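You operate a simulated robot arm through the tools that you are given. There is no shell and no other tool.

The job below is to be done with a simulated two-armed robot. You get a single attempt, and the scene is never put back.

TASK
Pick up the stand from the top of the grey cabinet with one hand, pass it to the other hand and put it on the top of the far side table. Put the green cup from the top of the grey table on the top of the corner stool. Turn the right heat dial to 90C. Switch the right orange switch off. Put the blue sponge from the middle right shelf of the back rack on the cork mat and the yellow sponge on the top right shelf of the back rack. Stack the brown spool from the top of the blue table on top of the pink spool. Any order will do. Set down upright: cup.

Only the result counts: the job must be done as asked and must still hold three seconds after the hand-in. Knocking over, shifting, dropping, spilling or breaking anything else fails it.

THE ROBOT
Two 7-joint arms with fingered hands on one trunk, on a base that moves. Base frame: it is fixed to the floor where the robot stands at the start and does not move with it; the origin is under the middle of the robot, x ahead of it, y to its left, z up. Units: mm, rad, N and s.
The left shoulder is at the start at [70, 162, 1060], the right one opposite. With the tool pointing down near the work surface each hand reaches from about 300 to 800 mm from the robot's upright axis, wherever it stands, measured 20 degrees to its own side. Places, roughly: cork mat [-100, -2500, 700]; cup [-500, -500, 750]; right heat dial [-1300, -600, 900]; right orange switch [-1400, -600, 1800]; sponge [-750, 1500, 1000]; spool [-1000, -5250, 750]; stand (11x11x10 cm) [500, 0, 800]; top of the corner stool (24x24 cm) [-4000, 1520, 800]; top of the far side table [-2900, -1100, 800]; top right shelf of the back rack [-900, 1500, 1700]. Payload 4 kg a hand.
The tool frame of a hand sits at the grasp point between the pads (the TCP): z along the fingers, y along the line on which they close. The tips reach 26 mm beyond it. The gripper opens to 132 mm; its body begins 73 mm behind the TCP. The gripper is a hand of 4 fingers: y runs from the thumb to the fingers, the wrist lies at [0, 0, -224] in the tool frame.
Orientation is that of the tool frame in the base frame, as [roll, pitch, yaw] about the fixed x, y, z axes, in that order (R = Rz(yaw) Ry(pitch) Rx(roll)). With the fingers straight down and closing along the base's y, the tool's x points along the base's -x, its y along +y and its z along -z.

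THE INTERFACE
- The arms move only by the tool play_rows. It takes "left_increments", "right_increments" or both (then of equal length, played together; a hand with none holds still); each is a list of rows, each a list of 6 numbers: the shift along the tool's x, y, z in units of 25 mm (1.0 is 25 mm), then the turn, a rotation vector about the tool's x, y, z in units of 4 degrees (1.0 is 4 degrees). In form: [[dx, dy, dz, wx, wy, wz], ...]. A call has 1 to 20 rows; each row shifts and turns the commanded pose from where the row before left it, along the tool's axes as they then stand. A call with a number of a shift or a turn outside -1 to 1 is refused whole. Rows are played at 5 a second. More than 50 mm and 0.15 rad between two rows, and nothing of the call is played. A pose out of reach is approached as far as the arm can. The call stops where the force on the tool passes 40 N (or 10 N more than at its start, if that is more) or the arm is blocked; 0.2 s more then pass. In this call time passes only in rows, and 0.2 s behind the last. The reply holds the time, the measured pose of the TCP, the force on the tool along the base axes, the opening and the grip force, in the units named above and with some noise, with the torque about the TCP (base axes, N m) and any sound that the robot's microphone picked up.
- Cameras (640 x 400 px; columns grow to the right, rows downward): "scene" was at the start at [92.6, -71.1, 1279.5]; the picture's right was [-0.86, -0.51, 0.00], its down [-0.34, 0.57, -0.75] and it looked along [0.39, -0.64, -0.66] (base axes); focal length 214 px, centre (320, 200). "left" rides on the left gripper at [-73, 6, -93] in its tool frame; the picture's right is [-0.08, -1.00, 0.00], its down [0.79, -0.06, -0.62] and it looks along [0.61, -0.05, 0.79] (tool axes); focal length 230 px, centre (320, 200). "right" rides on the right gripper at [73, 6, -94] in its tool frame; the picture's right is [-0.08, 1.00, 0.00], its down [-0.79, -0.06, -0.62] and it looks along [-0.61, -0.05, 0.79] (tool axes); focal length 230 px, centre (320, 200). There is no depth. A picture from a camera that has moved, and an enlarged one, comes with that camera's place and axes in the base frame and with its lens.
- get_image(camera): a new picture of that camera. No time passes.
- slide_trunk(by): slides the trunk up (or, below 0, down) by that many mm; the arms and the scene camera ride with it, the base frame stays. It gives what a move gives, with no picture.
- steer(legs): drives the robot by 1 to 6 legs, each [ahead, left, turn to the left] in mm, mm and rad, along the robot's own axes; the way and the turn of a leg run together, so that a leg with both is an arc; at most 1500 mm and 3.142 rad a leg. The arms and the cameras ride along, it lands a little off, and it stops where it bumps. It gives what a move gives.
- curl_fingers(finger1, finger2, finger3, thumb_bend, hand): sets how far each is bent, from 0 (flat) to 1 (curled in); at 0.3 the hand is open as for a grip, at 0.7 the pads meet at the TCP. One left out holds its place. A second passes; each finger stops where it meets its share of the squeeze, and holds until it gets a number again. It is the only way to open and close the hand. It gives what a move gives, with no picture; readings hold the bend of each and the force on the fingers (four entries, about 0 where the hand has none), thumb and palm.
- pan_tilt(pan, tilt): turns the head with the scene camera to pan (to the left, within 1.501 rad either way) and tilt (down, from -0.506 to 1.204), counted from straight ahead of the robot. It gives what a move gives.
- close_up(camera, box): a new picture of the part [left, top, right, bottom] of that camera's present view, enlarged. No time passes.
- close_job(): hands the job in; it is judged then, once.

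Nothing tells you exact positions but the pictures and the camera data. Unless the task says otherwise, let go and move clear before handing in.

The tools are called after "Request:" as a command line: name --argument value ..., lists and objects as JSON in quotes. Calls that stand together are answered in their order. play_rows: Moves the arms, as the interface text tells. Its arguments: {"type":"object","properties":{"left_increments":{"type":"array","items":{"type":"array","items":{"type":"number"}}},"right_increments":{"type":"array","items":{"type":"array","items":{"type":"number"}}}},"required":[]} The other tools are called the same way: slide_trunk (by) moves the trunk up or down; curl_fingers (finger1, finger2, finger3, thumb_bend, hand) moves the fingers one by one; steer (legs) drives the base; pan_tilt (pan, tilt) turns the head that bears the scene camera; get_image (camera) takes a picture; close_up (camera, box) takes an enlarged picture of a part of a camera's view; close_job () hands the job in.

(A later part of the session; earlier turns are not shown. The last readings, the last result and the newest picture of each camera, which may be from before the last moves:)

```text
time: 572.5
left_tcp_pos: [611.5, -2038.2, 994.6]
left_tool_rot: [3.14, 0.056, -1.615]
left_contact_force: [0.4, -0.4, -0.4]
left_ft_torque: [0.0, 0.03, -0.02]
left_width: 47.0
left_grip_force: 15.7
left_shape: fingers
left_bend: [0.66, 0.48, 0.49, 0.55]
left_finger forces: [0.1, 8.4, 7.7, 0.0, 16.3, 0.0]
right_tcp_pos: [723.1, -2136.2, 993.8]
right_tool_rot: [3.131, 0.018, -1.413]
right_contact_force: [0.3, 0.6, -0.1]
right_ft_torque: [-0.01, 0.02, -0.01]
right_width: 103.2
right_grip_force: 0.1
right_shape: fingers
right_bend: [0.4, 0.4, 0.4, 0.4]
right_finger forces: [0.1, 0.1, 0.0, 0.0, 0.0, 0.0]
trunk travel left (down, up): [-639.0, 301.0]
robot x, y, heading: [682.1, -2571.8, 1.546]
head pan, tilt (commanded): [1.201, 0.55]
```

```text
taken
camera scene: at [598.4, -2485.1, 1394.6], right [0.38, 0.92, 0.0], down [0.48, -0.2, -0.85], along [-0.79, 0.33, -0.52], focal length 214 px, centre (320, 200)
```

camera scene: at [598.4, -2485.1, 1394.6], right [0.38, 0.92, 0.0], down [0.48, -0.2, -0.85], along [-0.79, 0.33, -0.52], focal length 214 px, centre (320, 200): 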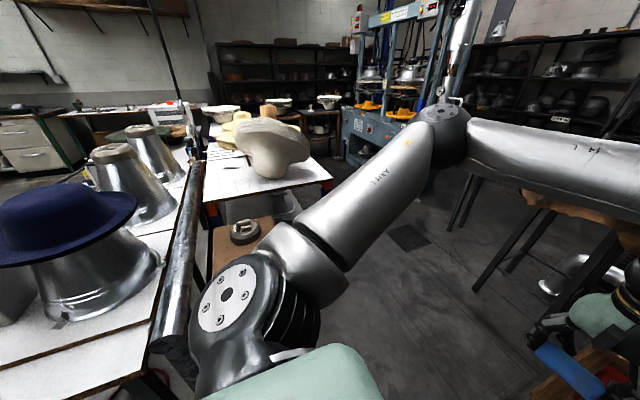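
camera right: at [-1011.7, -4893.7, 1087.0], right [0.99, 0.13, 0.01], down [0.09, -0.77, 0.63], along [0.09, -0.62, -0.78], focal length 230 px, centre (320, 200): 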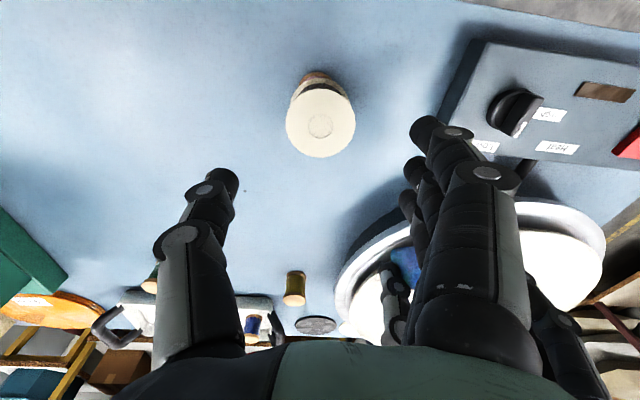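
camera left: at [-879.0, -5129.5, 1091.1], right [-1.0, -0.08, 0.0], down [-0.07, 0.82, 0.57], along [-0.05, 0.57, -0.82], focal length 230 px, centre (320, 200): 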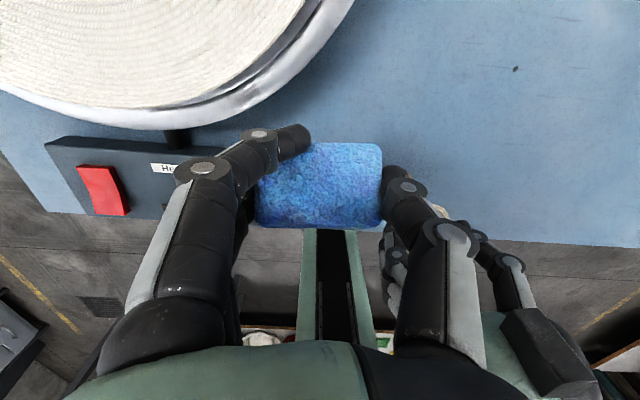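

A brown surface between the two white tables lies near [-300, -2530], which could be the cork mat. I will enlarge it.

Request:
close_up --camera "scene" --box '[150, 130, 350, 290]'

Request:
pan_tilt --pan 1.5 --tilt 0.7

Request:
get_image --camera "scene"

```text
2.50 times, centred on (250, 210) of scene
camera zoom: at [598.4, -2485.1, 1394.6], right [0.38, 0.92, 0.0], down [0.48, -0.2, -0.85], along [-0.79, 0.33, -0.52], focal length 536 px, centre (495, 175)
```

zoom: 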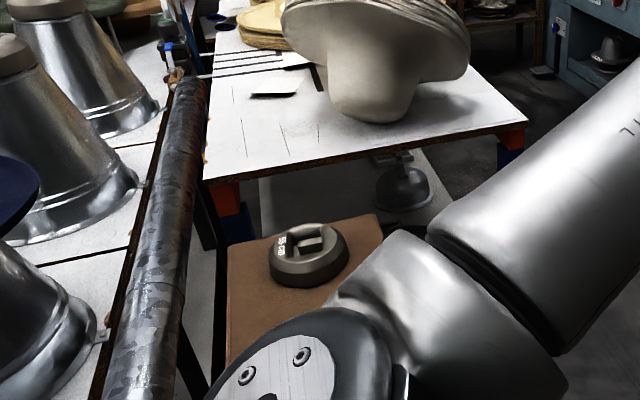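

```text
time: 573.4
left_tcp_pos: [611.9, -2038.1, 994.0]
left_tool_rot: [3.14, 0.056, -1.614]
left_contact_force: [-0.9, 0.0, 0.5]
left_ft_torque: [-0.02, -0.03, 0.01]
left_width: 46.7
left_grip_force: 16.1
left_shape: fingers
left_bend: [0.66, 0.48, 0.49, 0.55]
left_finger forces: [0.0, 8.4, 7.7, 0.1, 16.3, 0.1]
right_tcp_pos: [725.2, -2136.2, 994.0]
right_tool_rot: [3.13, 0.018, -1.416]
right_contact_force: [0.1, -0.5, 0.1]
right_ft_torque: [-0.03, 0.02, 0.03]
right_width: 103.1
right_grip_force: 0.0
right_shape: fingers
right_bend: [0.4, 0.4, 0.4, 0.4]
right_finger forces: [0.0, 0.0, 0.0, 0.1, 0.0, 0.1]
trunk travel left (down, up): [-639.0, 301.0]
robot x, y, heading: [683.2, -2570.5, 1.547]
head pan, tilt (commanded): [1.499, 0.7]
```

```text
taken
camera scene: at [596.7, -2511.3, 1381.5], right [0.1, 1.0, 0.0], down [0.64, -0.06, -0.77], along [-0.76, 0.07, -0.64], focal length 214 px, centre (320, 200)
```

scene: 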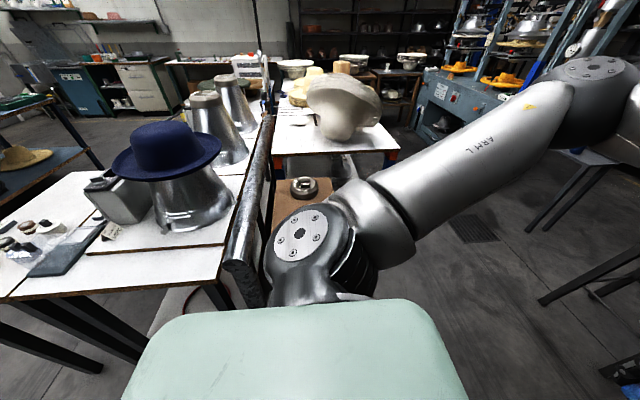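

The brown panel spans roughly x -390 to 0 and y -2650 to -2350, which matches the cork mat, with a metal block on its west part. I will move level with it and turn to face west for a better look.

Request:
steer --legs '[[70, 0, 0], [0, 0, 1.585]]'

Request:
pan_tilt --pan 0.0 --tilt 0.6

Request:
get_image --camera "scene"

Request:
get_image --camera "left"

```text
time: 578.2
left_tcp_pos: [150.4, -2577.0, 993.1]
left_tool_rot: [3.139, 0.057, -0.029]
left_contact_force: [0.2, 1.3, 0.4]
left_ft_torque: [0.01, -0.04, 0.02]
left_width: 46.8
left_grip_force: 16.3
left_shape: fingers
left_bend: [0.66, 0.48, 0.49, 0.55]
left_finger forces: [0.0, 8.5, 7.6, 0.1, 16.3, 0.0]
right_tcp_pos: [248.0, -2463.9, 994.4]
right_tool_rot: [3.13, 0.018, 0.172]
right_contact_force: [0.5, 0.6, 0.0]
right_ft_torque: [0.02, -0.01, 0.0]
right_width: 102.7
right_grip_force: 0.1
right_shape: fingers
right_bend: [0.4, 0.4, 0.4, 0.4]
right_finger forces: [0.0, 0.0, 0.0, 0.0, 0.0, 0.0]
trunk travel left (down, up): [-639.0, 301.0]
robot x, y, heading: [682.6, -2501.3, 3.134]
head pan, tilt (commanded): [1.499, 0.7]
```

```text
time: 579.8
left_tcp_pos: [150.8, -2578.2, 993.5]
left_tool_rot: [3.14, 0.056, -0.027]
left_contact_force: [-0.9, -0.5, 0.2]
left_ft_torque: [0.0, -0.02, 0.02]
left_width: 46.9
left_grip_force: 16.1
left_shape: fingers
left_bend: [0.66, 0.48, 0.49, 0.55]
left_finger forces: [0.0, 8.4, 7.7, 0.0, 16.3, 0.0]
right_tcp_pos: [247.2, -2464.6, 993.9]
right_tool_rot: [3.13, 0.016, 0.171]
right_contact_force: [0.4, 1.1, -0.1]
right_ft_torque: [-0.02, -0.02, -0.03]
right_width: 103.3
right_grip_force: 0.1
right_shape: fingers
right_bend: [0.4, 0.4, 0.4, 0.4]
right_finger forces: [0.0, 0.1, 0.1, 0.1, 0.0, 0.0]
trunk travel left (down, up): [-639.0, 301.0]
robot x, y, heading: [684.8, -2502.2, 3.132]
head pan, tilt (commanded): [0.0, 0.6]
```

```text
taken
camera scene: at [543.0, -2498.6, 1390.1], right [0.01, 1.0, 0.0], down [0.57, 0.0, -0.82], along [-0.82, 0.01, -0.57], focal length 214 px, centre (320, 200)
```

scene: 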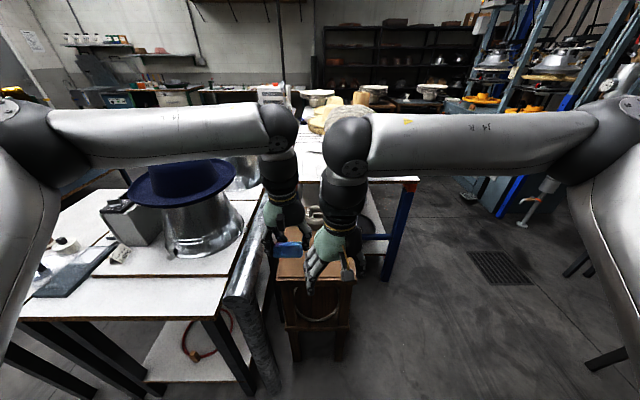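

```text
taken
camera left: at [83.2, -2583.0, 1091.2], right [-0.05, 1.0, 0.0], down [0.82, 0.04, 0.57], along [0.57, 0.03, -0.82], focal length 230 px, centre (320, 200)
```

left: 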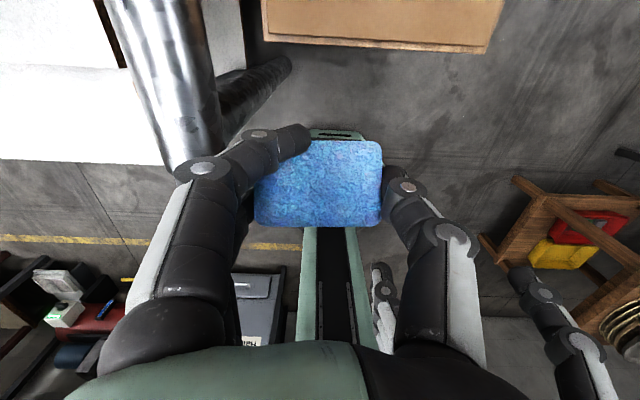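

I see a wooden stool with a tan mat on top, its near edge at about x = 72. I will move the right hand aside and enlarge the view.

Request:
play_rows --right_increments '[[0, -0.95, -0.2, 0, 0, 0], [0, -0.95, -0.2, 0, 0, 0], [0, -0.95, -0.2, 0, 0, 0], [0, -0.95, -0.2, 0, 0, 0], [0, -0.95, -0.2, 0, 0, 0], [0, -0.95, -0.2, 0, 0, 0]]' --left_increments '[[0, 0, 0, 0, 0, 0], [0, 0, 0, 0, 0, 0], [0, 0, 0, 0, 0, 0], [0, 0, 0, 0, 0, 0], [0, 0, 0, 0, 0, 0], [0, 0, 0, 0, 0, 0]]'

Request:
close_up --camera "scene" --box '[240, 180, 400, 300]'

Request:
close_up --camera "left" --box '[240, 0, 520, 150]'

```text
time: 581.2
left_tcp_pos: [151.2, -2577.1, 993.8]
left_tool_rot: [3.139, 0.057, -0.028]
left_contact_force: [0.6, 0.5, 0.0]
left_ft_torque: [0.01, 0.02, 0.03]
left_width: 46.8
left_grip_force: 16.7
left_shape: fingers
left_bend: [0.66, 0.48, 0.49, 0.55]
left_finger forces: [0.0, 8.4, 7.7, 0.0, 16.2, 0.0]
right_tcp_pos: [222.3, -2322.7, 1021.0]
right_tool_rot: [3.128, 0.017, 0.171]
right_contact_force: [-0.2, -0.1, -0.1]
right_ft_torque: [0.0, 0.0, -0.03]
right_width: 103.6
right_grip_force: 0.0
right_shape: fingers
right_bend: [0.4, 0.4, 0.4, 0.4]
right_finger forces: [0.1, 0.1, 0.0, 0.0, 0.0, 0.0]
trunk travel left (down, up): [-639.0, 301.0]
robot x, y, heading: [679.0, -2503.4, 3.138]
head pan, tilt (commanded): [0.0, 0.6]
```

```text
3.33 times, centred on (320, 240) of scene
camera zoom: at [543.4, -2497.6, 1390.1], right [0.01, 1.0, 0.0], down [0.56, 0.0, -0.83], along [-0.83, 0.01, -0.56], focal length 715 px, centre (320, 67)
```

zoom: 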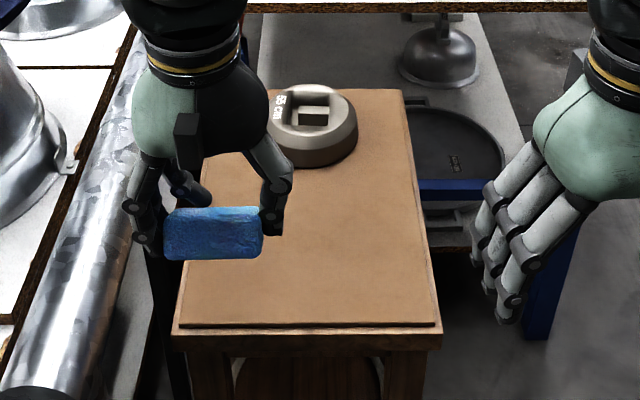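

```text
2.29 times, centred on (380, 75) of left
camera zoom: at [83.5, -2582.3, 1091.5], right [-0.05, 1.0, 0.0], down [0.82, 0.04, 0.57], along [0.57, 0.03, -0.82], focal length 526 px, centre (183, 486)
```

zoom: 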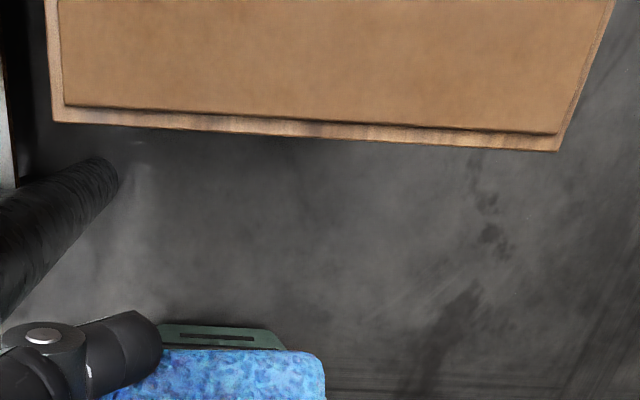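

The cork mat covers the stool top from x -397 to 45 and y -2650 to -2360 at z = 700, with a metal block near [-271, -2491]. I will re-level the sponge by pitching the left hand, drive closer, and lower the trunk.

Request:
play_rows --left_increments '[[0, 0, 0, 0, -1, 0], [0, 0, 0, 0, -1, 0], [0, 0, 0, 0, -1, 0], [0, 0, 0, 0, -1, 0], [0, 0, 0, 0, -1, 0], [0, 0, 0, 0, -1, 0], [0, 0, 0, 0, -1, 0], [0, 0, 0, 0, -1, 0], [0, 0, 0, 0, -1, 0]]'

Request:
steer --legs '[[100, 0, 0]]'

Request:
slide_trunk --by -130

Request:
close_up --camera "scene" --box '[220, 180, 420, 330]'

Request:
get_image --camera "left"

```text
time: 583.2
left_tcp_pos: [151.2, -2578.5, 993.9]
left_tool_rot: [3.138, 0.688, -0.031]
left_contact_force: [-0.1, -0.2, 0.4]
left_ft_torque: [0.03, -0.02, -0.01]
left_width: 47.0
left_grip_force: 16.2
left_shape: fingers
left_bend: [0.66, 0.48, 0.49, 0.55]
left_finger forces: [0.0, 8.4, 7.7, 0.0, 16.2, 0.1]
right_tcp_pos: [222.2, -2322.6, 1022.9]
right_tool_rot: [3.132, 0.018, 0.171]
right_contact_force: [-0.6, 0.0, -1.1]
right_ft_torque: [0.0, 0.01, -0.05]
right_width: 103.0
right_grip_force: 0.1
right_shape: fingers
right_bend: [0.4, 0.4, 0.4, 0.4]
right_finger forces: [0.0, 0.0, 0.0, 0.0, 0.0, 0.0]
trunk travel left (down, up): [-639.0, 301.0]
robot x, y, heading: [685.4, -2503.4, 3.138]
head pan, tilt (commanded): [0.0, 0.6]
```

```text
time: 584.4
left_tcp_pos: [51.3, -2576.2, 994.3]
left_tool_rot: [3.138, 0.684, -0.03]
left_contact_force: [-0.1, -0.2, -0.8]
left_ft_torque: [-0.01, -0.01, -0.02]
left_width: 46.8
left_grip_force: 16.3
left_shape: fingers
left_bend: [0.66, 0.48, 0.49, 0.55]
left_finger forces: [0.1, 8.4, 7.6, 0.0, 16.2, 0.0]
right_tcp_pos: [122.7, -2322.8, 1022.0]
right_tool_rot: [3.131, 0.017, 0.172]
right_contact_force: [-0.8, -0.1, 0.6]
right_ft_torque: [-0.01, -0.04, 0.01]
right_width: 102.8
right_grip_force: 0.1
right_shape: fingers
right_bend: [0.4, 0.4, 0.4, 0.4]
right_finger forces: [0.0, 0.0, 0.1, 0.1, 0.0, 0.0]
trunk travel left (down, up): [-639.0, 301.0]
robot x, y, heading: [581.8, -2499.7, 3.134]
head pan, tilt (commanded): [0.0, 0.6]
```

```text
time: 586.0
left_tcp_pos: [51.5, -2577.4, 864.7]
left_tool_rot: [3.138, 0.685, -0.032]
left_contact_force: [0.1, -0.4, 0.4]
left_ft_torque: [-0.02, -0.03, 0.02]
left_width: 46.9
left_grip_force: 16.1
left_shape: fingers
left_bend: [0.66, 0.48, 0.49, 0.55]
left_finger forces: [0.1, 8.4, 7.6, 0.0, 16.2, 0.0]
right_tcp_pos: [124.1, -2323.9, 893.0]
right_tool_rot: [3.132, 0.017, 0.172]
right_contact_force: [0.7, 0.7, -0.1]
right_ft_torque: [0.03, -0.01, 0.04]
right_width: 103.0
right_grip_force: 0.0
right_shape: fingers
right_bend: [0.4, 0.4, 0.4, 0.4]
right_finger forces: [0.0, 0.0, 0.0, 0.0, 0.1, 0.0]
trunk travel left (down, up): [-509.0, 431.0]
robot x, y, heading: [580.3, -2500.0, 3.134]
head pan, tilt (commanded): [0.0, 0.6]
```

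```text
2.67 times, centred on (320, 255) of scene
camera zoom: at [443.7, -2497.7, 1260.1], right [0.01, 1.0, 0.0], down [0.56, 0.0, -0.82], along [-0.82, 0.01, -0.57], focal length 572 px, centre (320, 53)
```

zoom: 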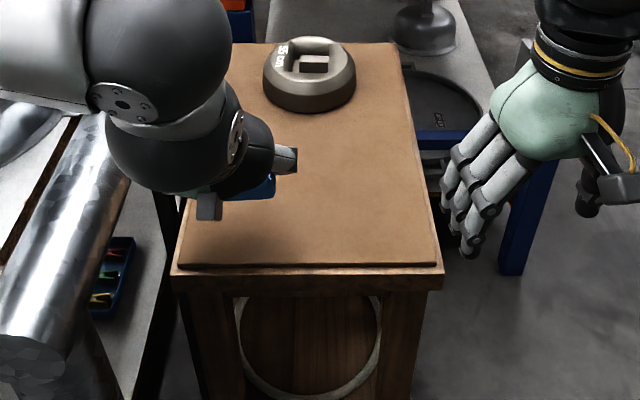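

```text
taken
camera left: at [54.0, -2584.2, 982.8], right [-0.03, 1.0, 0.05], down [1.0, 0.03, -0.02], along [-0.02, 0.05, -1.0], focal length 230 px, centre (320, 200)
```

left: 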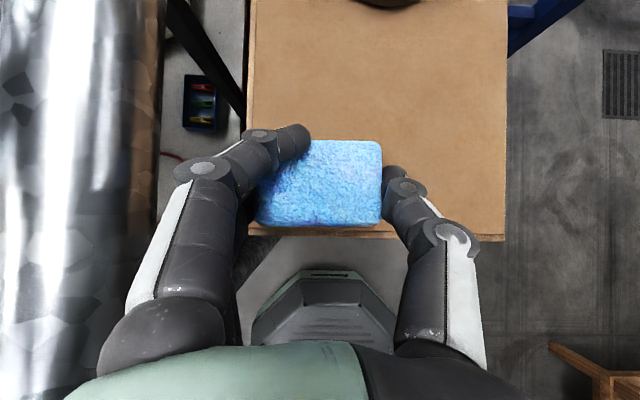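

The sponge is level over the mat's edge. I will carry it to about [-60, -2515] above the clear part of the mat.

Request:
play_rows --left_increments '[[-0.263, -0.6, 0.6, 0, 0, 0], [-0.263, -0.6, 0.8, 0, 0, 0], [-0.263, -0.6, 0.9, 0, 0, 0], [-0.263, -0.56, 0.95, 0, 0, 0], [-0.263, 0, 0.95, 0, 0, 0], [-0.263, 0, 0.95, 0, 0, 0]]'

Request:
get_image --camera "left"

Request:
close_up --camera "scene" --box '[220, 160, 420, 310]'

```text
time: 587.4
left_tcp_pos: [-59.2, -2514.9, 791.2]
left_tool_rot: [3.138, 0.69, -0.032]
left_contact_force: [-1.3, -0.9, 5.1]
left_ft_torque: [-0.24, 0.04, -0.11]
left_width: 46.4
left_grip_force: 18.1
left_shape: fingers
left_bend: [0.66, 0.48, 0.5, 0.55]
left_finger forces: [0.2, 8.5, 12.2, 0.0, 15.9, 0.1]
right_tcp_pos: [124.5, -2322.6, 893.5]
right_tool_rot: [3.132, 0.02, 0.171]
right_contact_force: [1.0, 1.2, 0.8]
right_ft_torque: [0.0, 0.01, 0.0]
right_width: 103.3
right_grip_force: 0.1
right_shape: fingers
right_bend: [0.4, 0.4, 0.4, 0.4]
right_finger forces: [0.1, 0.1, 0.0, 0.0, 0.1, 0.0]
trunk travel left (down, up): [-509.0, 431.0]
robot x, y, heading: [582.9, -2495.6, 3.138]
head pan, tilt (commanded): [0.0, 0.6]
```

```text
taken
camera left: at [-56.0, -2521.8, 909.3], right [-0.03, 1.0, 0.05], down [1.0, 0.03, -0.02], along [-0.02, 0.05, -1.0], focal length 230 px, centre (320, 200)
```

left: 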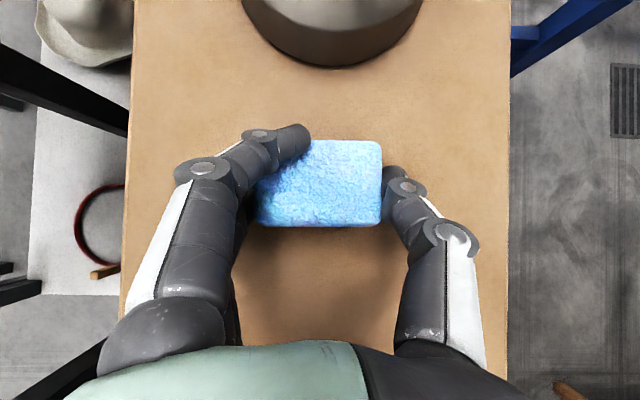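

```text
2.67 times, centred on (320, 235) of scene
camera zoom: at [444.8, -2497.6, 1260.4], right [0.01, 1.0, 0.0], down [0.56, 0.0, -0.83], along [-0.83, 0.01, -0.56], focal length 572 px, centre (320, 107)
```

zoom: 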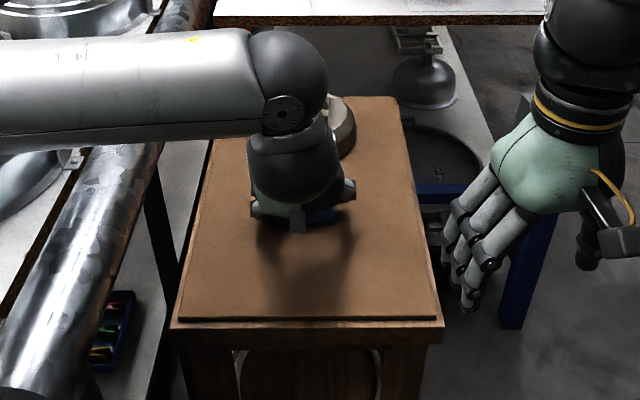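

The sponge is touching the mat, which sits at about z = 747. I will open the left hand.

Request:
curl_fingers --hand "left" --finger1 0.36 --finger2 0.38 --finger3 0.38 --thumb_bend 0.38

Request:
get_image --camera "left"

```text
time: 588.4
left_tcp_pos: [-58.5, -2514.8, 788.6]
left_tool_rot: [3.138, 0.685, -0.032]
left_contact_force: [0.4, -0.3, 0.7]
left_ft_torque: [-0.01, 0.0, -0.02]
left_width: 113.1
left_grip_force: 0.1
left_shape: fingers
left_bend: [0.36, 0.38, 0.38, 0.38]
left_finger forces: [0.0, 0.1, 0.0, 0.0, 0.0, 0.1]
right_tcp_pos: [123.7, -2324.5, 892.2]
right_tool_rot: [3.131, 0.017, 0.171]
right_contact_force: [-0.8, 0.3, -0.3]
right_ft_torque: [0.0, 0.01, -0.01]
right_width: 103.3
right_grip_force: 0.0
right_shape: fingers
right_bend: [0.4, 0.4, 0.4, 0.4]
right_finger forces: [0.0, 0.1, 0.0, 0.0, 0.1, 0.1]
trunk travel left (down, up): [-509.0, 431.0]
robot x, y, heading: [587.7, -2499.9, 3.134]
head pan, tilt (commanded): [0.0, 0.6]
```

```text
taken
camera left: at [-56.3, -2522.2, 907.2], right [-0.03, 1.0, 0.05], down [1.0, 0.03, -0.02], along [-0.02, 0.05, -1.0], focal length 230 px, centre (320, 200)
```

left: 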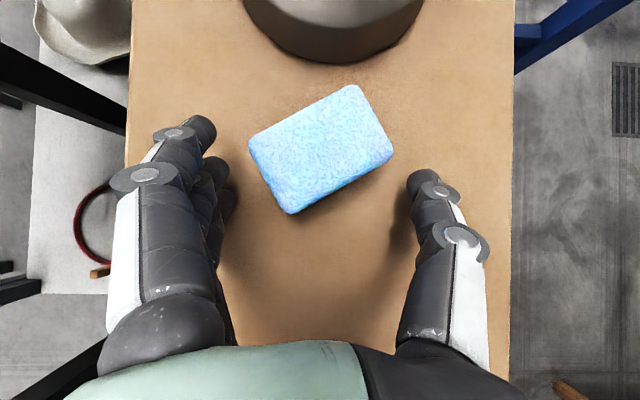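

The sponge lies on the mat, slightly turned, clear of the metal block. I will withdraw the left hand upward and back.

Request:
play_rows --left_increments '[[-0.3, 0, -0.6, 0, 0, 0], [-0.3, 0, -0.9, 0, 0, 0], [0, 0, -1, 0, 0, 0], [0, 0, -1, 0, 0, 0], [0, 0, -1, 0, 0, 0], [0, 0, -1, 0, 0, 0]]'

Request:
get_image --camera "left"

Request:
close_up --camera "scene" --box '[220, 160, 420, 310]'

```text
time: 589.8
left_tcp_pos: [16.8, -2517.8, 905.3]
left_tool_rot: [3.138, 0.686, -0.031]
left_contact_force: [0.4, 0.2, 0.0]
left_ft_torque: [0.03, 0.0, -0.04]
left_width: 113.3
left_grip_force: 0.0
left_shape: fingers
left_bend: [0.36, 0.38, 0.38, 0.38]
left_finger forces: [0.0, 0.0, 0.0, 0.0, 0.0, 0.0]
right_tcp_pos: [122.9, -2322.7, 892.6]
right_tool_rot: [3.131, 0.02, 0.17]
right_contact_force: [-0.1, 1.0, 1.0]
right_ft_torque: [0.01, 0.01, 0.03]
right_width: 103.2
right_grip_force: 0.0
right_shape: fingers
right_bend: [0.4, 0.4, 0.4, 0.4]
right_finger forces: [0.1, 0.0, 0.0, 0.1, 0.0, 0.0]
trunk travel left (down, up): [-509.0, 431.0]
robot x, y, heading: [584.7, -2503.4, 3.128]
head pan, tilt (commanded): [0.0, 0.6]
```

```text
taken
camera left: at [18.9, -2524.8, 1024.1], right [-0.03, 1.0, 0.05], down [1.0, 0.03, -0.02], along [-0.02, 0.05, -1.0], focal length 230 px, centre (320, 200)
```

left: 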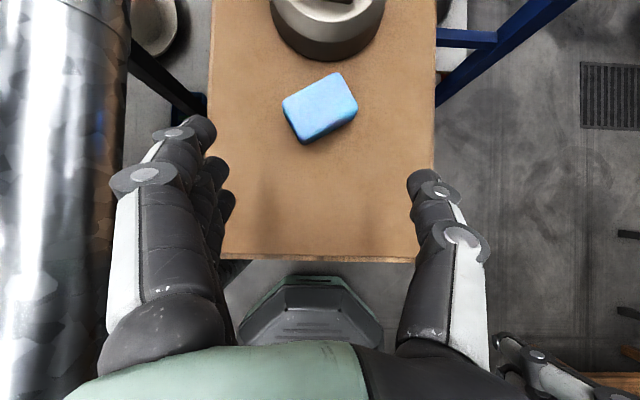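

```text
2.67 times, centred on (320, 235) of scene
camera zoom: at [444.6, -2497.5, 1260.1], right [0.01, 1.0, 0.0], down [0.56, 0.0, -0.83], along [-0.83, 0.01, -0.56], focal length 572 px, centre (320, 107)
```

zoom: 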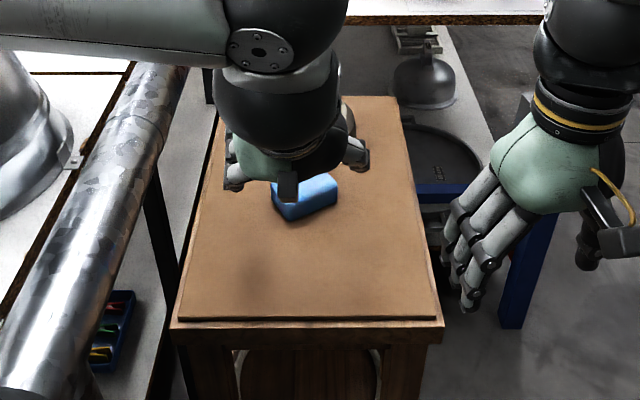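

The blue sponge is on the cork mat. Next is the press: I will raise the trunk, slide north past the hat table's end, and then go west along its front.

Request:
slide_trunk --by 130

Request:
steer --legs '[[0, -800, 0]]'

Request:
pan_tilt --pan -0.3 --tilt 0.35

Request:
get_image --camera "scene"

```text
time: 591.3
left_tcp_pos: [15.8, -2517.8, 1034.7]
left_tool_rot: [3.137, 0.685, -0.033]
left_contact_force: [0.0, -0.5, 0.3]
left_ft_torque: [0.04, 0.03, 0.02]
left_width: 113.0
left_grip_force: 0.1
left_shape: fingers
left_bend: [0.36, 0.38, 0.38, 0.38]
left_finger forces: [0.1, 0.0, 0.0, 0.0, 0.0, 0.1]
right_tcp_pos: [123.0, -2323.5, 1022.6]
right_tool_rot: [3.131, 0.017, 0.17]
right_contact_force: [-0.3, -0.1, 0.1]
right_ft_torque: [0.05, 0.01, 0.03]
right_width: 103.0
right_grip_force: 0.1
right_shape: fingers
right_bend: [0.4, 0.4, 0.4, 0.4]
right_finger forces: [0.1, 0.0, 0.1, 0.0, 0.0, 0.0]
trunk travel left (down, up): [-639.0, 301.0]
robot x, y, heading: [583.4, -2499.9, 3.132]
head pan, tilt (commanded): [0.0, 0.6]
```

```text
time: 595.0
left_tcp_pos: [13.5, -1818.0, 1035.4]
left_tool_rot: [3.136, 0.684, -0.033]
left_contact_force: [0.2, 1.5, -0.2]
left_ft_torque: [-0.03, 0.02, 0.04]
left_width: 113.0
left_grip_force: 0.0
left_shape: fingers
left_bend: [0.36, 0.38, 0.38, 0.38]
left_finger forces: [0.1, 0.0, 0.1, 0.1, 0.0, 0.1]
right_tcp_pos: [120.8, -1623.7, 1021.7]
right_tool_rot: [3.127, 0.016, 0.171]
right_contact_force: [-0.9, 0.4, 0.2]
right_ft_torque: [0.0, 0.0, 0.0]
right_width: 103.2
right_grip_force: 0.0
right_shape: fingers
right_bend: [0.4, 0.4, 0.4, 0.4]
right_finger forces: [0.0, 0.0, 0.0, 0.1, 0.0, 0.1]
trunk travel left (down, up): [-639.0, 301.0]
robot x, y, heading: [583.2, -1802.8, 3.136]
head pan, tilt (commanded): [0.0, 0.6]
stopped in leg 1: the robot was blocked; the commanded pose is now the measured one
```

```text
time: 595.9
left_tcp_pos: [13.8, -1820.1, 1034.5]
left_tool_rot: [3.138, 0.686, -0.03]
left_contact_force: [0.3, 0.8, 0.1]
left_ft_torque: [-0.04, 0.04, -0.01]
left_width: 113.1
left_grip_force: 0.1
left_shape: fingers
left_bend: [0.36, 0.38, 0.38, 0.38]
left_finger forces: [0.0, 0.0, 0.0, 0.1, 0.0, 0.0]
right_tcp_pos: [120.8, -1625.3, 1022.1]
right_tool_rot: [3.13, 0.018, 0.172]
right_contact_force: [0.3, -0.4, 0.5]
right_ft_torque: [-0.02, 0.01, -0.03]
right_width: 103.1
right_grip_force: 0.1
right_shape: fingers
right_bend: [0.4, 0.4, 0.4, 0.4]
right_finger forces: [0.0, 0.0, 0.0, 0.0, 0.0, 0.0]
trunk travel left (down, up): [-639.0, 301.0]
robot x, y, heading: [578.2, -1802.6, 3.134]
head pan, tilt (commanded): [-0.3, 0.351]
```

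```text
taken
camera scene: at [441.0, -1773.4, 1412.8], right [0.3, 0.95, 0.0], down [0.33, -0.1, -0.94], along [-0.9, 0.28, -0.34], focal length 214 px, centre (320, 200)
```

scene: 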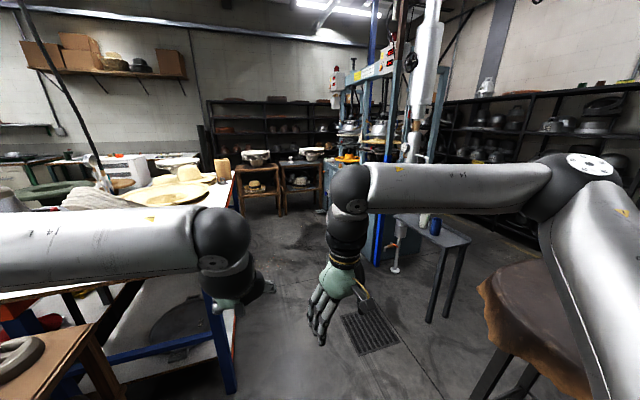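

The base touched the small wooden stool on the right, so it stopped. I will back off from it and take a wider path to the west.

Request:
steer --legs '[[0, 50, 0]]'

Request:
pan_tilt --pan -1.5 --tilt 0.8

Request:
get_image --camera "scene"

```text
time: 596.8
left_tcp_pos: [13.8, -1866.3, 1035.4]
left_tool_rot: [3.135, 0.685, -0.035]
left_contact_force: [-0.5, 1.0, -0.1]
left_ft_torque: [-0.04, -0.03, 0.04]
left_width: 113.1
left_grip_force: 0.1
left_shape: fingers
left_bend: [0.36, 0.38, 0.38, 0.38]
left_finger forces: [0.1, 0.0, 0.0, 0.0, 0.1, 0.0]
right_tcp_pos: [120.8, -1670.6, 1021.6]
right_tool_rot: [3.128, 0.018, 0.17]
right_contact_force: [0.7, 0.1, 0.4]
right_ft_torque: [-0.04, 0.02, 0.02]
right_width: 103.3
right_grip_force: 0.1
right_shape: fingers
right_bend: [0.4, 0.4, 0.4, 0.4]
right_finger forces: [0.1, 0.0, 0.0, 0.1, 0.0, 0.1]
trunk travel left (down, up): [-639.0, 301.0]
robot x, y, heading: [580.7, -1852.2, 3.144]
head pan, tilt (commanded): [-0.3, 0.351]
```

```text
time: 598.2
left_tcp_pos: [13.7, -1866.3, 1034.5]
left_tool_rot: [3.137, 0.686, -0.034]
left_contact_force: [0.7, -0.7, 0.4]
left_ft_torque: [0.01, -0.02, -0.01]
left_width: 113.2
left_grip_force: 0.0
left_shape: fingers
left_bend: [0.36, 0.38, 0.38, 0.38]
left_finger forces: [0.0, 0.0, 0.0, 0.0, 0.0, 0.1]
right_tcp_pos: [120.3, -1673.4, 1022.0]
right_tool_rot: [3.129, 0.014, 0.17]
right_contact_force: [-0.1, 0.9, 0.3]
right_ft_torque: [-0.01, -0.01, 0.02]
right_width: 103.2
right_grip_force: 0.0
right_shape: fingers
right_bend: [0.4, 0.4, 0.4, 0.4]
right_finger forces: [0.0, 0.0, 0.1, 0.0, 0.0, 0.0]
trunk travel left (down, up): [-639.0, 301.0]
robot x, y, heading: [580.5, -1852.1, 3.136]
head pan, tilt (commanded): [-1.499, 0.799]
```

```text
taken
camera scene: at [524.1, -1768.4, 1373.2], right [1.0, 0.07, 0.0], down [0.05, -0.72, -0.7], along [-0.05, 0.7, -0.72], focal length 214 px, centre (320, 200)
```

scene: 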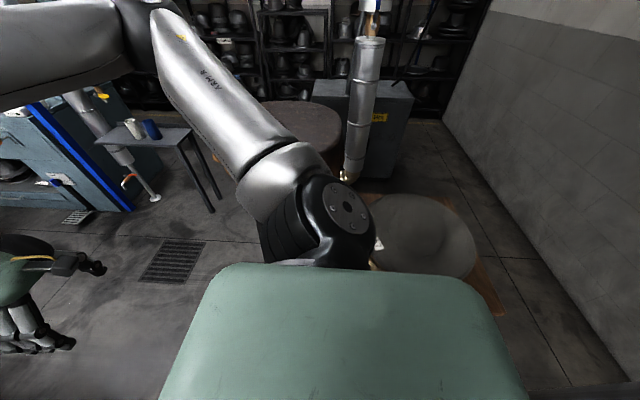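

The round-topped stool looks undisturbed, so something else may have blocked me. I will check around the base with the hand cameras.

Request:
get_image --camera "left"

Request:
get_image --camera "right"

```text
taken
camera left: at [15.8, -1874.7, 1153.8], right [-0.03, 1.0, 0.05], down [1.0, 0.03, -0.02], along [-0.02, 0.05, -1.0], focal length 230 px, centre (320, 200)
```

left: 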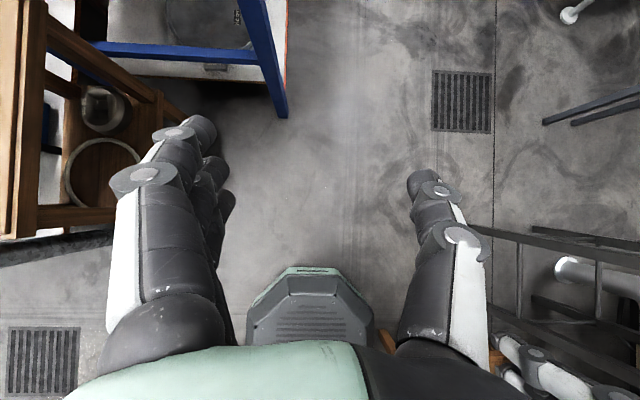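

```text
taken
camera right: at [195.1, -1666.1, 1114.5], right [0.09, -1.0, 0.01], down [-0.78, -0.06, 0.63], along [-0.63, -0.07, -0.78], focal length 230 px, centre (320, 200)
```

right: 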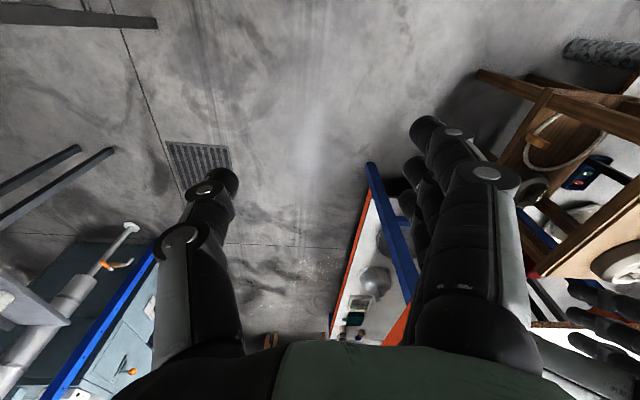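

A wooden stool corner is right beside the base on the north-east, which is what I touched. I will drive west first along the clear floor, then north into the press aisle.

Request:
steer --legs '[[450, 0, 0], [0, -330, 0], [700, 0, 0]]'

Request:
pan_tilt --pan -0.7 --tilt 0.2

Request:
get_image --camera "scene"

```text
time: 606.1
left_tcp_pos: [-1125.2, -1525.9, 1035.4]
left_tool_rot: [3.138, 0.687, -0.033]
left_contact_force: [0.2, 0.4, 0.7]
left_ft_torque: [0.0, 0.0, 0.01]
left_width: 113.0
left_grip_force: 0.0
left_shape: fingers
left_bend: [0.36, 0.38, 0.38, 0.38]
left_finger forces: [0.1, 0.0, 0.0, 0.1, 0.0, 0.0]
right_tcp_pos: [-1019.2, -1332.2, 1021.6]
right_tool_rot: [3.13, 0.016, 0.17]
right_contact_force: [0.7, 0.2, 0.1]
right_ft_torque: [0.0, -0.01, 0.02]
right_width: 103.1
right_grip_force: 0.1
right_shape: fingers
right_bend: [0.4, 0.4, 0.4, 0.4]
right_finger forces: [0.0, 0.0, 0.0, 0.1, 0.0, 0.0]
trunk travel left (down, up): [-639.0, 301.0]
robot x, y, heading: [-558.7, -1507.6, 3.131]
head pan, tilt (commanded): [-1.499, 0.799]
```

```text
time: 607.2
left_tcp_pos: [-1127.0, -1526.2, 1034.8]
left_tool_rot: [3.138, 0.685, -0.032]
left_contact_force: [0.2, -0.1, -1.0]
left_ft_torque: [0.02, 0.02, -0.02]
left_width: 113.3
left_grip_force: 0.0
left_shape: fingers
left_bend: [0.36, 0.38, 0.38, 0.38]
left_finger forces: [0.0, 0.0, 0.1, 0.1, 0.0, 0.0]
right_tcp_pos: [-1019.2, -1332.4, 1022.2]
right_tool_rot: [3.131, 0.016, 0.168]
right_contact_force: [0.0, -0.9, -0.4]
right_ft_torque: [-0.01, -0.01, -0.05]
right_width: 103.1
right_grip_force: 0.0
right_shape: fingers
right_bend: [0.4, 0.4, 0.4, 0.4]
right_finger forces: [0.0, 0.1, 0.0, 0.0, 0.0, 0.0]
trunk travel left (down, up): [-639.0, 301.0]
robot x, y, heading: [-557.8, -1511.3, 3.135]
head pan, tilt (commanded): [-0.7, 0.201]
```

```text
taken
camera scene: at [-680.9, -1447.3, 1426.8], right [0.65, 0.76, 0.0], down [0.15, -0.13, -0.98], along [-0.74, 0.64, -0.2], focal length 214 px, centre (320, 200)
```

scene: 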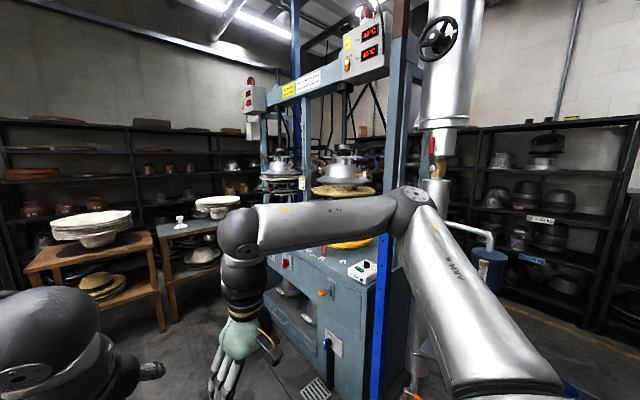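

I am in the press aisle, with the stand visible on its table. I will zoom in on the press controls.

Request:
close_up --camera "scene" --box '[320, 0, 420, 90]'

Request:
close_up --camera "scene" --box '[260, 230, 420, 370]'

```text
4.44 times, centred on (370, 45) of scene
camera zoom: at [-680.9, -1447.3, 1426.8], right [0.65, 0.76, 0.0], down [0.15, -0.13, -0.98], along [-0.74, 0.64, -0.2], focal length 953 px, centre (98, 889)
```

zoom: 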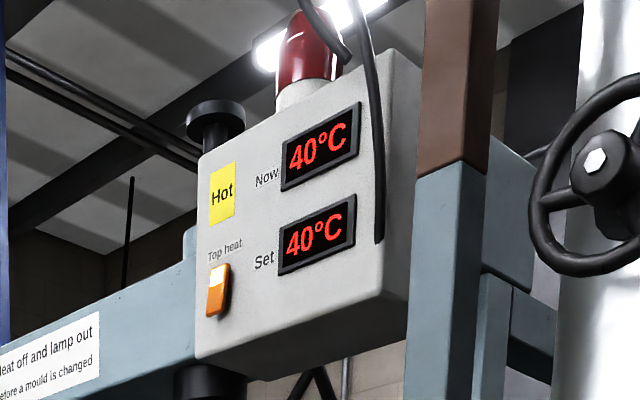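

```text
2.86 times, centred on (340, 300) of scene
camera zoom: at [-680.9, -1447.3, 1426.8], right [0.65, 0.76, 0.0], down [0.15, -0.13, -0.98], along [-0.74, 0.64, -0.2], focal length 613 px, centre (263, -86)
```

zoom: 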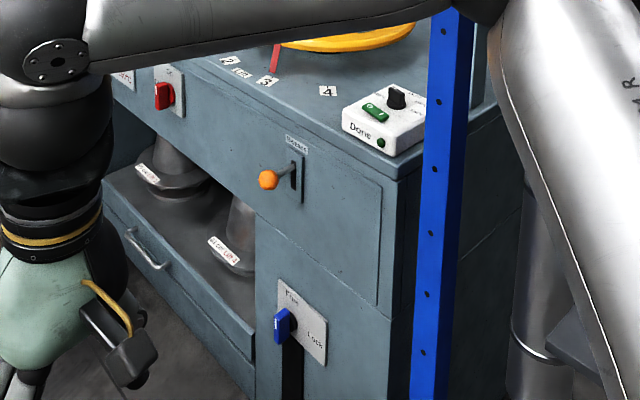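

The right station has a control box with "Now" and "Set" displays at 40 degrees, an orange "Top heat" switch below them, and a white dial box on the press top near [-1278, -630, 900]. I will drive in front of it and face north.

Request:
steer --legs '[[770, 0, 0], [0, 0, -1.565]]'

Request:
pan_tilt --pan 0.0 --tilt 0.4

Request:
get_image --camera "scene"

Request:
pan_tilt --pan 0.0 --tilt -0.3

Request:
get_image --camera "scene"

```text
time: 615.2
left_tcp_pos: [-1344.1, -939.2, 1034.5]
left_tool_rot: [3.138, 0.685, -1.609]
left_contact_force: [0.0, 0.2, 0.2]
left_ft_torque: [-0.02, -0.01, -0.03]
left_width: 113.1
left_grip_force: 0.0
left_shape: fingers
left_bend: [0.36, 0.38, 0.38, 0.38]
left_finger forces: [0.1, 0.0, 0.1, 0.0, 0.1, 0.0]
right_tcp_pos: [-1150.4, -1047.1, 1021.8]
right_tool_rot: [3.129, 0.015, -1.408]
right_contact_force: [-0.8, 0.0, 0.7]
right_ft_torque: [0.01, -0.01, -0.01]
right_width: 103.3
right_grip_force: 0.1
right_shape: fingers
right_bend: [0.4, 0.4, 0.4, 0.4]
right_finger forces: [0.0, 0.0, 0.0, 0.1, 0.0, 0.1]
trunk travel left (down, up): [-639.0, 301.0]
robot x, y, heading: [-1329.0, -1507.7, 1.557]
head pan, tilt (commanded): [-0.7, 0.201]
```

```text
time: 616.3
left_tcp_pos: [-1343.4, -939.3, 1035.4]
left_tool_rot: [3.137, 0.686, -1.609]
left_contact_force: [0.2, 1.0, 0.3]
left_ft_torque: [0.0, -0.04, -0.01]
left_width: 113.4
left_grip_force: 0.0
left_shape: fingers
left_bend: [0.36, 0.38, 0.38, 0.38]
left_finger forces: [0.1, 0.0, 0.0, 0.0, 0.1, 0.0]
right_tcp_pos: [-1150.2, -1047.8, 1021.9]
right_tool_rot: [3.13, 0.015, -1.407]
right_contact_force: [-0.4, -0.4, -0.4]
right_ft_torque: [0.01, -0.02, 0.0]
right_width: 103.3
right_grip_force: 0.0
right_shape: fingers
right_bend: [0.4, 0.4, 0.4, 0.4]
right_finger forces: [0.0, 0.0, 0.0, 0.0, 0.0, 0.1]
trunk travel left (down, up): [-639.0, 301.0]
robot x, y, heading: [-1329.5, -1508.2, 1.559]
head pan, tilt (commanded): [0.0, 0.4]
```

```text
taken
camera scene: at [-1328.7, -1362.6, 1408.3], right [1.0, -0.01, 0.0], down [-0.01, -0.39, -0.92], along [0.01, 0.92, -0.39], focal length 214 px, centre (320, 200)
```

scene: 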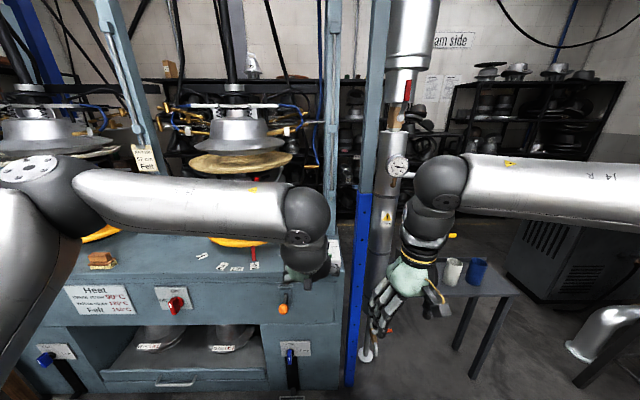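

```text
time: 617.4
left_tcp_pos: [-1343.5, -939.2, 1034.8]
left_tool_rot: [3.138, 0.686, -1.608]
left_contact_force: [0.8, 0.1, -0.6]
left_ft_torque: [0.01, 0.0, 0.02]
left_width: 113.1
left_grip_force: 0.1
left_shape: fingers
left_bend: [0.36, 0.38, 0.38, 0.38]
left_finger forces: [0.0, 0.0, 0.0, 0.0, 0.1, 0.0]
right_tcp_pos: [-1151.7, -1047.7, 1023.3]
right_tool_rot: [3.128, 0.016, -1.406]
right_contact_force: [0.4, -0.4, 0.8]
right_ft_torque: [0.01, 0.03, 0.02]
right_width: 103.3
right_grip_force: 0.1
right_shape: fingers
right_bend: [0.4, 0.4, 0.4, 0.4]
right_finger forces: [0.0, 0.0, 0.0, 0.0, 0.0, 0.1]
trunk travel left (down, up): [-639.0, 301.0]
robot x, y, heading: [-1330.0, -1509.8, 1.559]
head pan, tilt (commanded): [0.0, -0.3]
```

```text
taken
camera scene: at [-1329.0, -1376.6, 1470.7], right [1.0, -0.01, 0.0], down [0.0, 0.29, -0.96], along [0.01, 0.96, 0.29], focal length 214 px, centre (320, 200)
```

scene: 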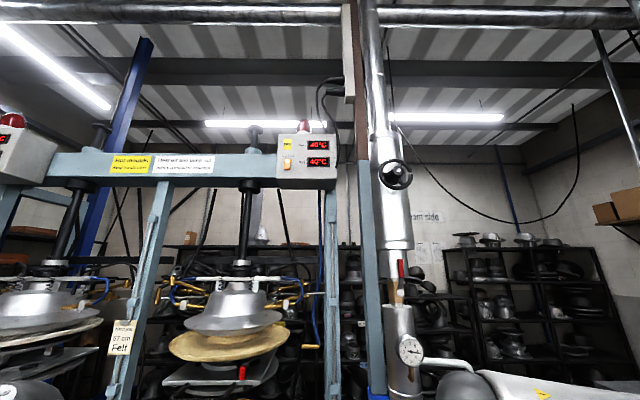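

I face the press squarely, with the control box above and the dial box hidden behind my left hand. I will move the left hand aside and zoom in on the dial, the sign and the switch.

Request:
close_up --camera "scene" --box '[265, 115, 355, 195]'

Request:
play_rows --left_increments '[[0, 1, 0, 0, 0, 0], [0, 1, 0, 0, 0, 0], [0, 1, 0, 0, 0, 0], [0, 1, 0, 0, 0, 0], [0, 1, 0, 0, 0, 0], [0, 1, 0, 0, 0, 0], [0, 1, 0, 0, 0, 0], [0, 1, 0, 0, 0, 0]]'

Request:
pan_tilt --pan 0.0 --tilt 0.5

Request:
get_image --camera "scene"

Request:
close_up --camera "scene" --box '[290, 190, 390, 260]'

```text
5.00 times, centred on (310, 155) of scene
camera zoom: at [-1329.0, -1376.6, 1470.7], right [1.0, -0.01, 0.0], down [0.0, 0.29, -0.96], along [0.01, 0.96, 0.29], focal length 1072 px, centre (370, 425)
```

zoom: 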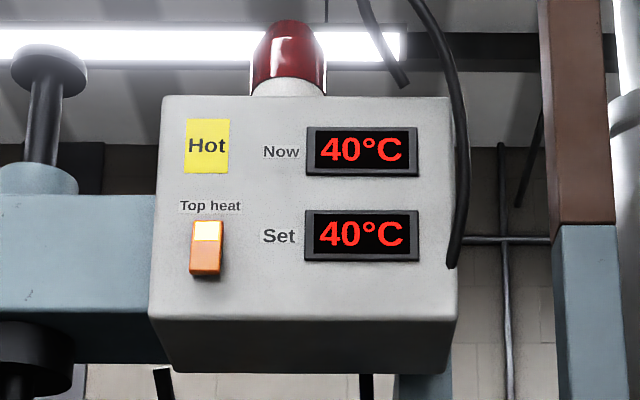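

```text
time: 619.1
left_tcp_pos: [-1545.2, -934.7, 1034.4]
left_tool_rot: [3.141, 0.685, -1.61]
left_contact_force: [0.9, -0.5, -0.4]
left_ft_torque: [0.01, -0.01, -0.03]
left_width: 113.0
left_grip_force: 0.0
left_shape: fingers
left_bend: [0.36, 0.38, 0.38, 0.38]
left_finger forces: [0.1, 0.1, 0.0, 0.0, 0.0, 0.1]
right_tcp_pos: [-1151.2, -1047.3, 1022.9]
right_tool_rot: [3.131, 0.017, -1.409]
right_contact_force: [0.6, -0.1, -0.5]
right_ft_torque: [0.02, -0.06, 0.02]
right_width: 103.3
right_grip_force: 0.1
right_shape: fingers
right_bend: [0.4, 0.4, 0.4, 0.4]
right_finger forces: [0.0, 0.0, 0.0, 0.1, 0.0, 0.0]
trunk travel left (down, up): [-639.0, 301.0]
robot x, y, heading: [-1328.0, -1505.7, 1.558]
head pan, tilt (commanded): [0.0, -0.3]
```

```text
time: 620.3
left_tcp_pos: [-1543.1, -932.8, 1033.8]
left_tool_rot: [3.14, 0.685, -1.61]
left_contact_force: [0.0, -0.1, -0.1]
left_ft_torque: [0.04, 0.03, 0.04]
left_width: 113.0
left_grip_force: 0.1
left_shape: fingers
left_bend: [0.36, 0.38, 0.38, 0.38]
left_finger forces: [0.1, 0.1, 0.1, 0.1, 0.0, 0.0]
right_tcp_pos: [-1150.4, -1048.2, 1021.3]
right_tool_rot: [3.13, 0.016, -1.407]
right_contact_force: [-0.2, 0.7, -0.5]
right_ft_torque: [-0.03, 0.02, 0.0]
right_width: 103.0
right_grip_force: 0.0
right_shape: fingers
right_bend: [0.4, 0.4, 0.4, 0.4]
right_finger forces: [0.0, 0.0, 0.0, 0.1, 0.0, 0.1]
trunk travel left (down, up): [-639.0, 301.0]
robot x, y, heading: [-1327.1, -1503.2, 1.555]
head pan, tilt (commanded): [0.0, 0.499]
```

```text
taken
camera scene: at [-1329.0, -1364.3, 1399.2], right [1.0, -0.01, 0.0], down [-0.01, -0.48, -0.88], along [0.01, 0.88, -0.48], focal length 214 px, centre (320, 200)
```

scene: 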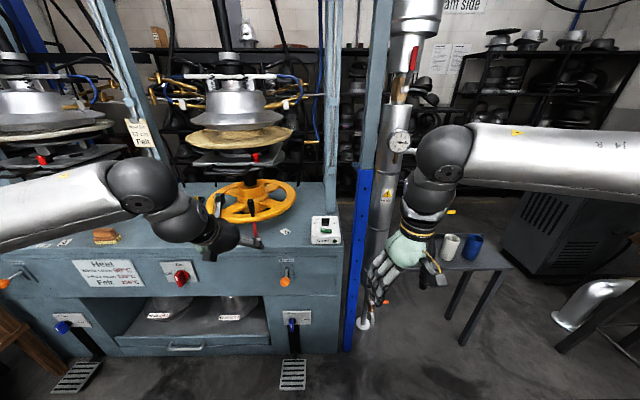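

```text
5.71 times, centred on (340, 225) of scene
camera zoom: at [-1329.0, -1364.3, 1399.2], right [1.0, -0.01, 0.0], down [-0.01, -0.48, -0.88], along [0.01, 0.88, -0.48], focal length 1226 px, centre (206, 57)
```

zoom: 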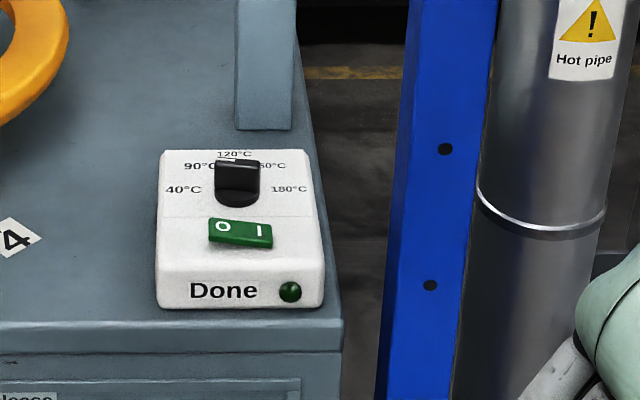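

The dial labels run 40, 90, 120, 150 and 180 degrees from left to right, and the "Set" display reads 40. The orange switch is at about [-1443, -631, 1844]. I will compare with the left station's box and look closer at the knob's pointer.

Request:
pan_tilt --pan 0.5 --tilt -0.2

Request:
get_image --camera "scene"

Request:
close_up --camera "scene" --box '[40, 120, 160, 210]'

```text
time: 621.4
left_tcp_pos: [-1543.3, -933.8, 1033.2]
left_tool_rot: [3.139, 0.686, -1.609]
left_contact_force: [0.1, 0.5, 0.1]
left_ft_torque: [0.0, -0.03, 0.01]
left_width: 113.0
left_grip_force: 0.0
left_shape: fingers
left_bend: [0.36, 0.38, 0.38, 0.38]
left_finger forces: [0.0, 0.0, 0.0, 0.0, 0.0, 0.0]
right_tcp_pos: [-1150.3, -1047.1, 1023.0]
right_tool_rot: [3.13, 0.017, -1.406]
right_contact_force: [-0.4, 0.0, 0.4]
right_ft_torque: [-0.02, 0.01, -0.02]
right_width: 103.1
right_grip_force: 0.1
right_shape: fingers
right_bend: [0.4, 0.4, 0.4, 0.4]
right_finger forces: [0.0, 0.0, 0.1, 0.0, 0.0, 0.1]
trunk travel left (down, up): [-639.0, 301.0]
robot x, y, heading: [-1330.1, -1504.3, 1.558]
head pan, tilt (commanded): [0.499, -0.201]
```

```text
taken
camera scene: at [-1369.0, -1381.6, 1462.7], right [0.88, 0.47, 0.0], down [-0.09, 0.18, -0.98], along [-0.46, 0.87, 0.2], focal length 214 px, centre (320, 200)
```

scene: 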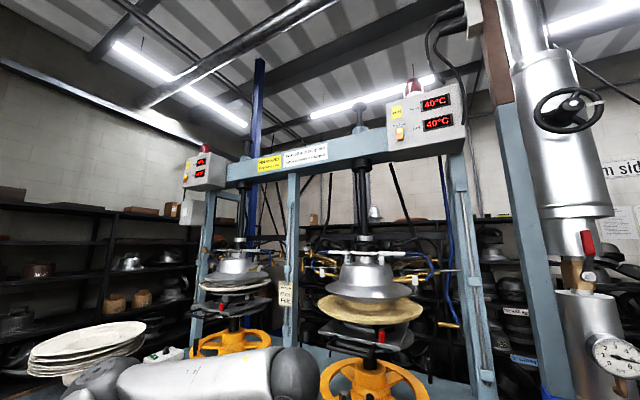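

```text
4.44 times, centred on (100, 165) of scene
camera zoom: at [-1369.0, -1381.6, 1462.7], right [0.88, 0.47, 0.0], down [-0.09, 0.18, -0.98], along [-0.46, 0.87, 0.2], focal length 953 px, centre (1298, 356)
```

zoom: 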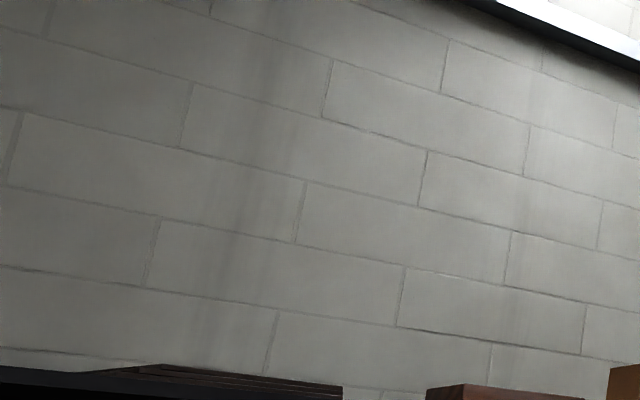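

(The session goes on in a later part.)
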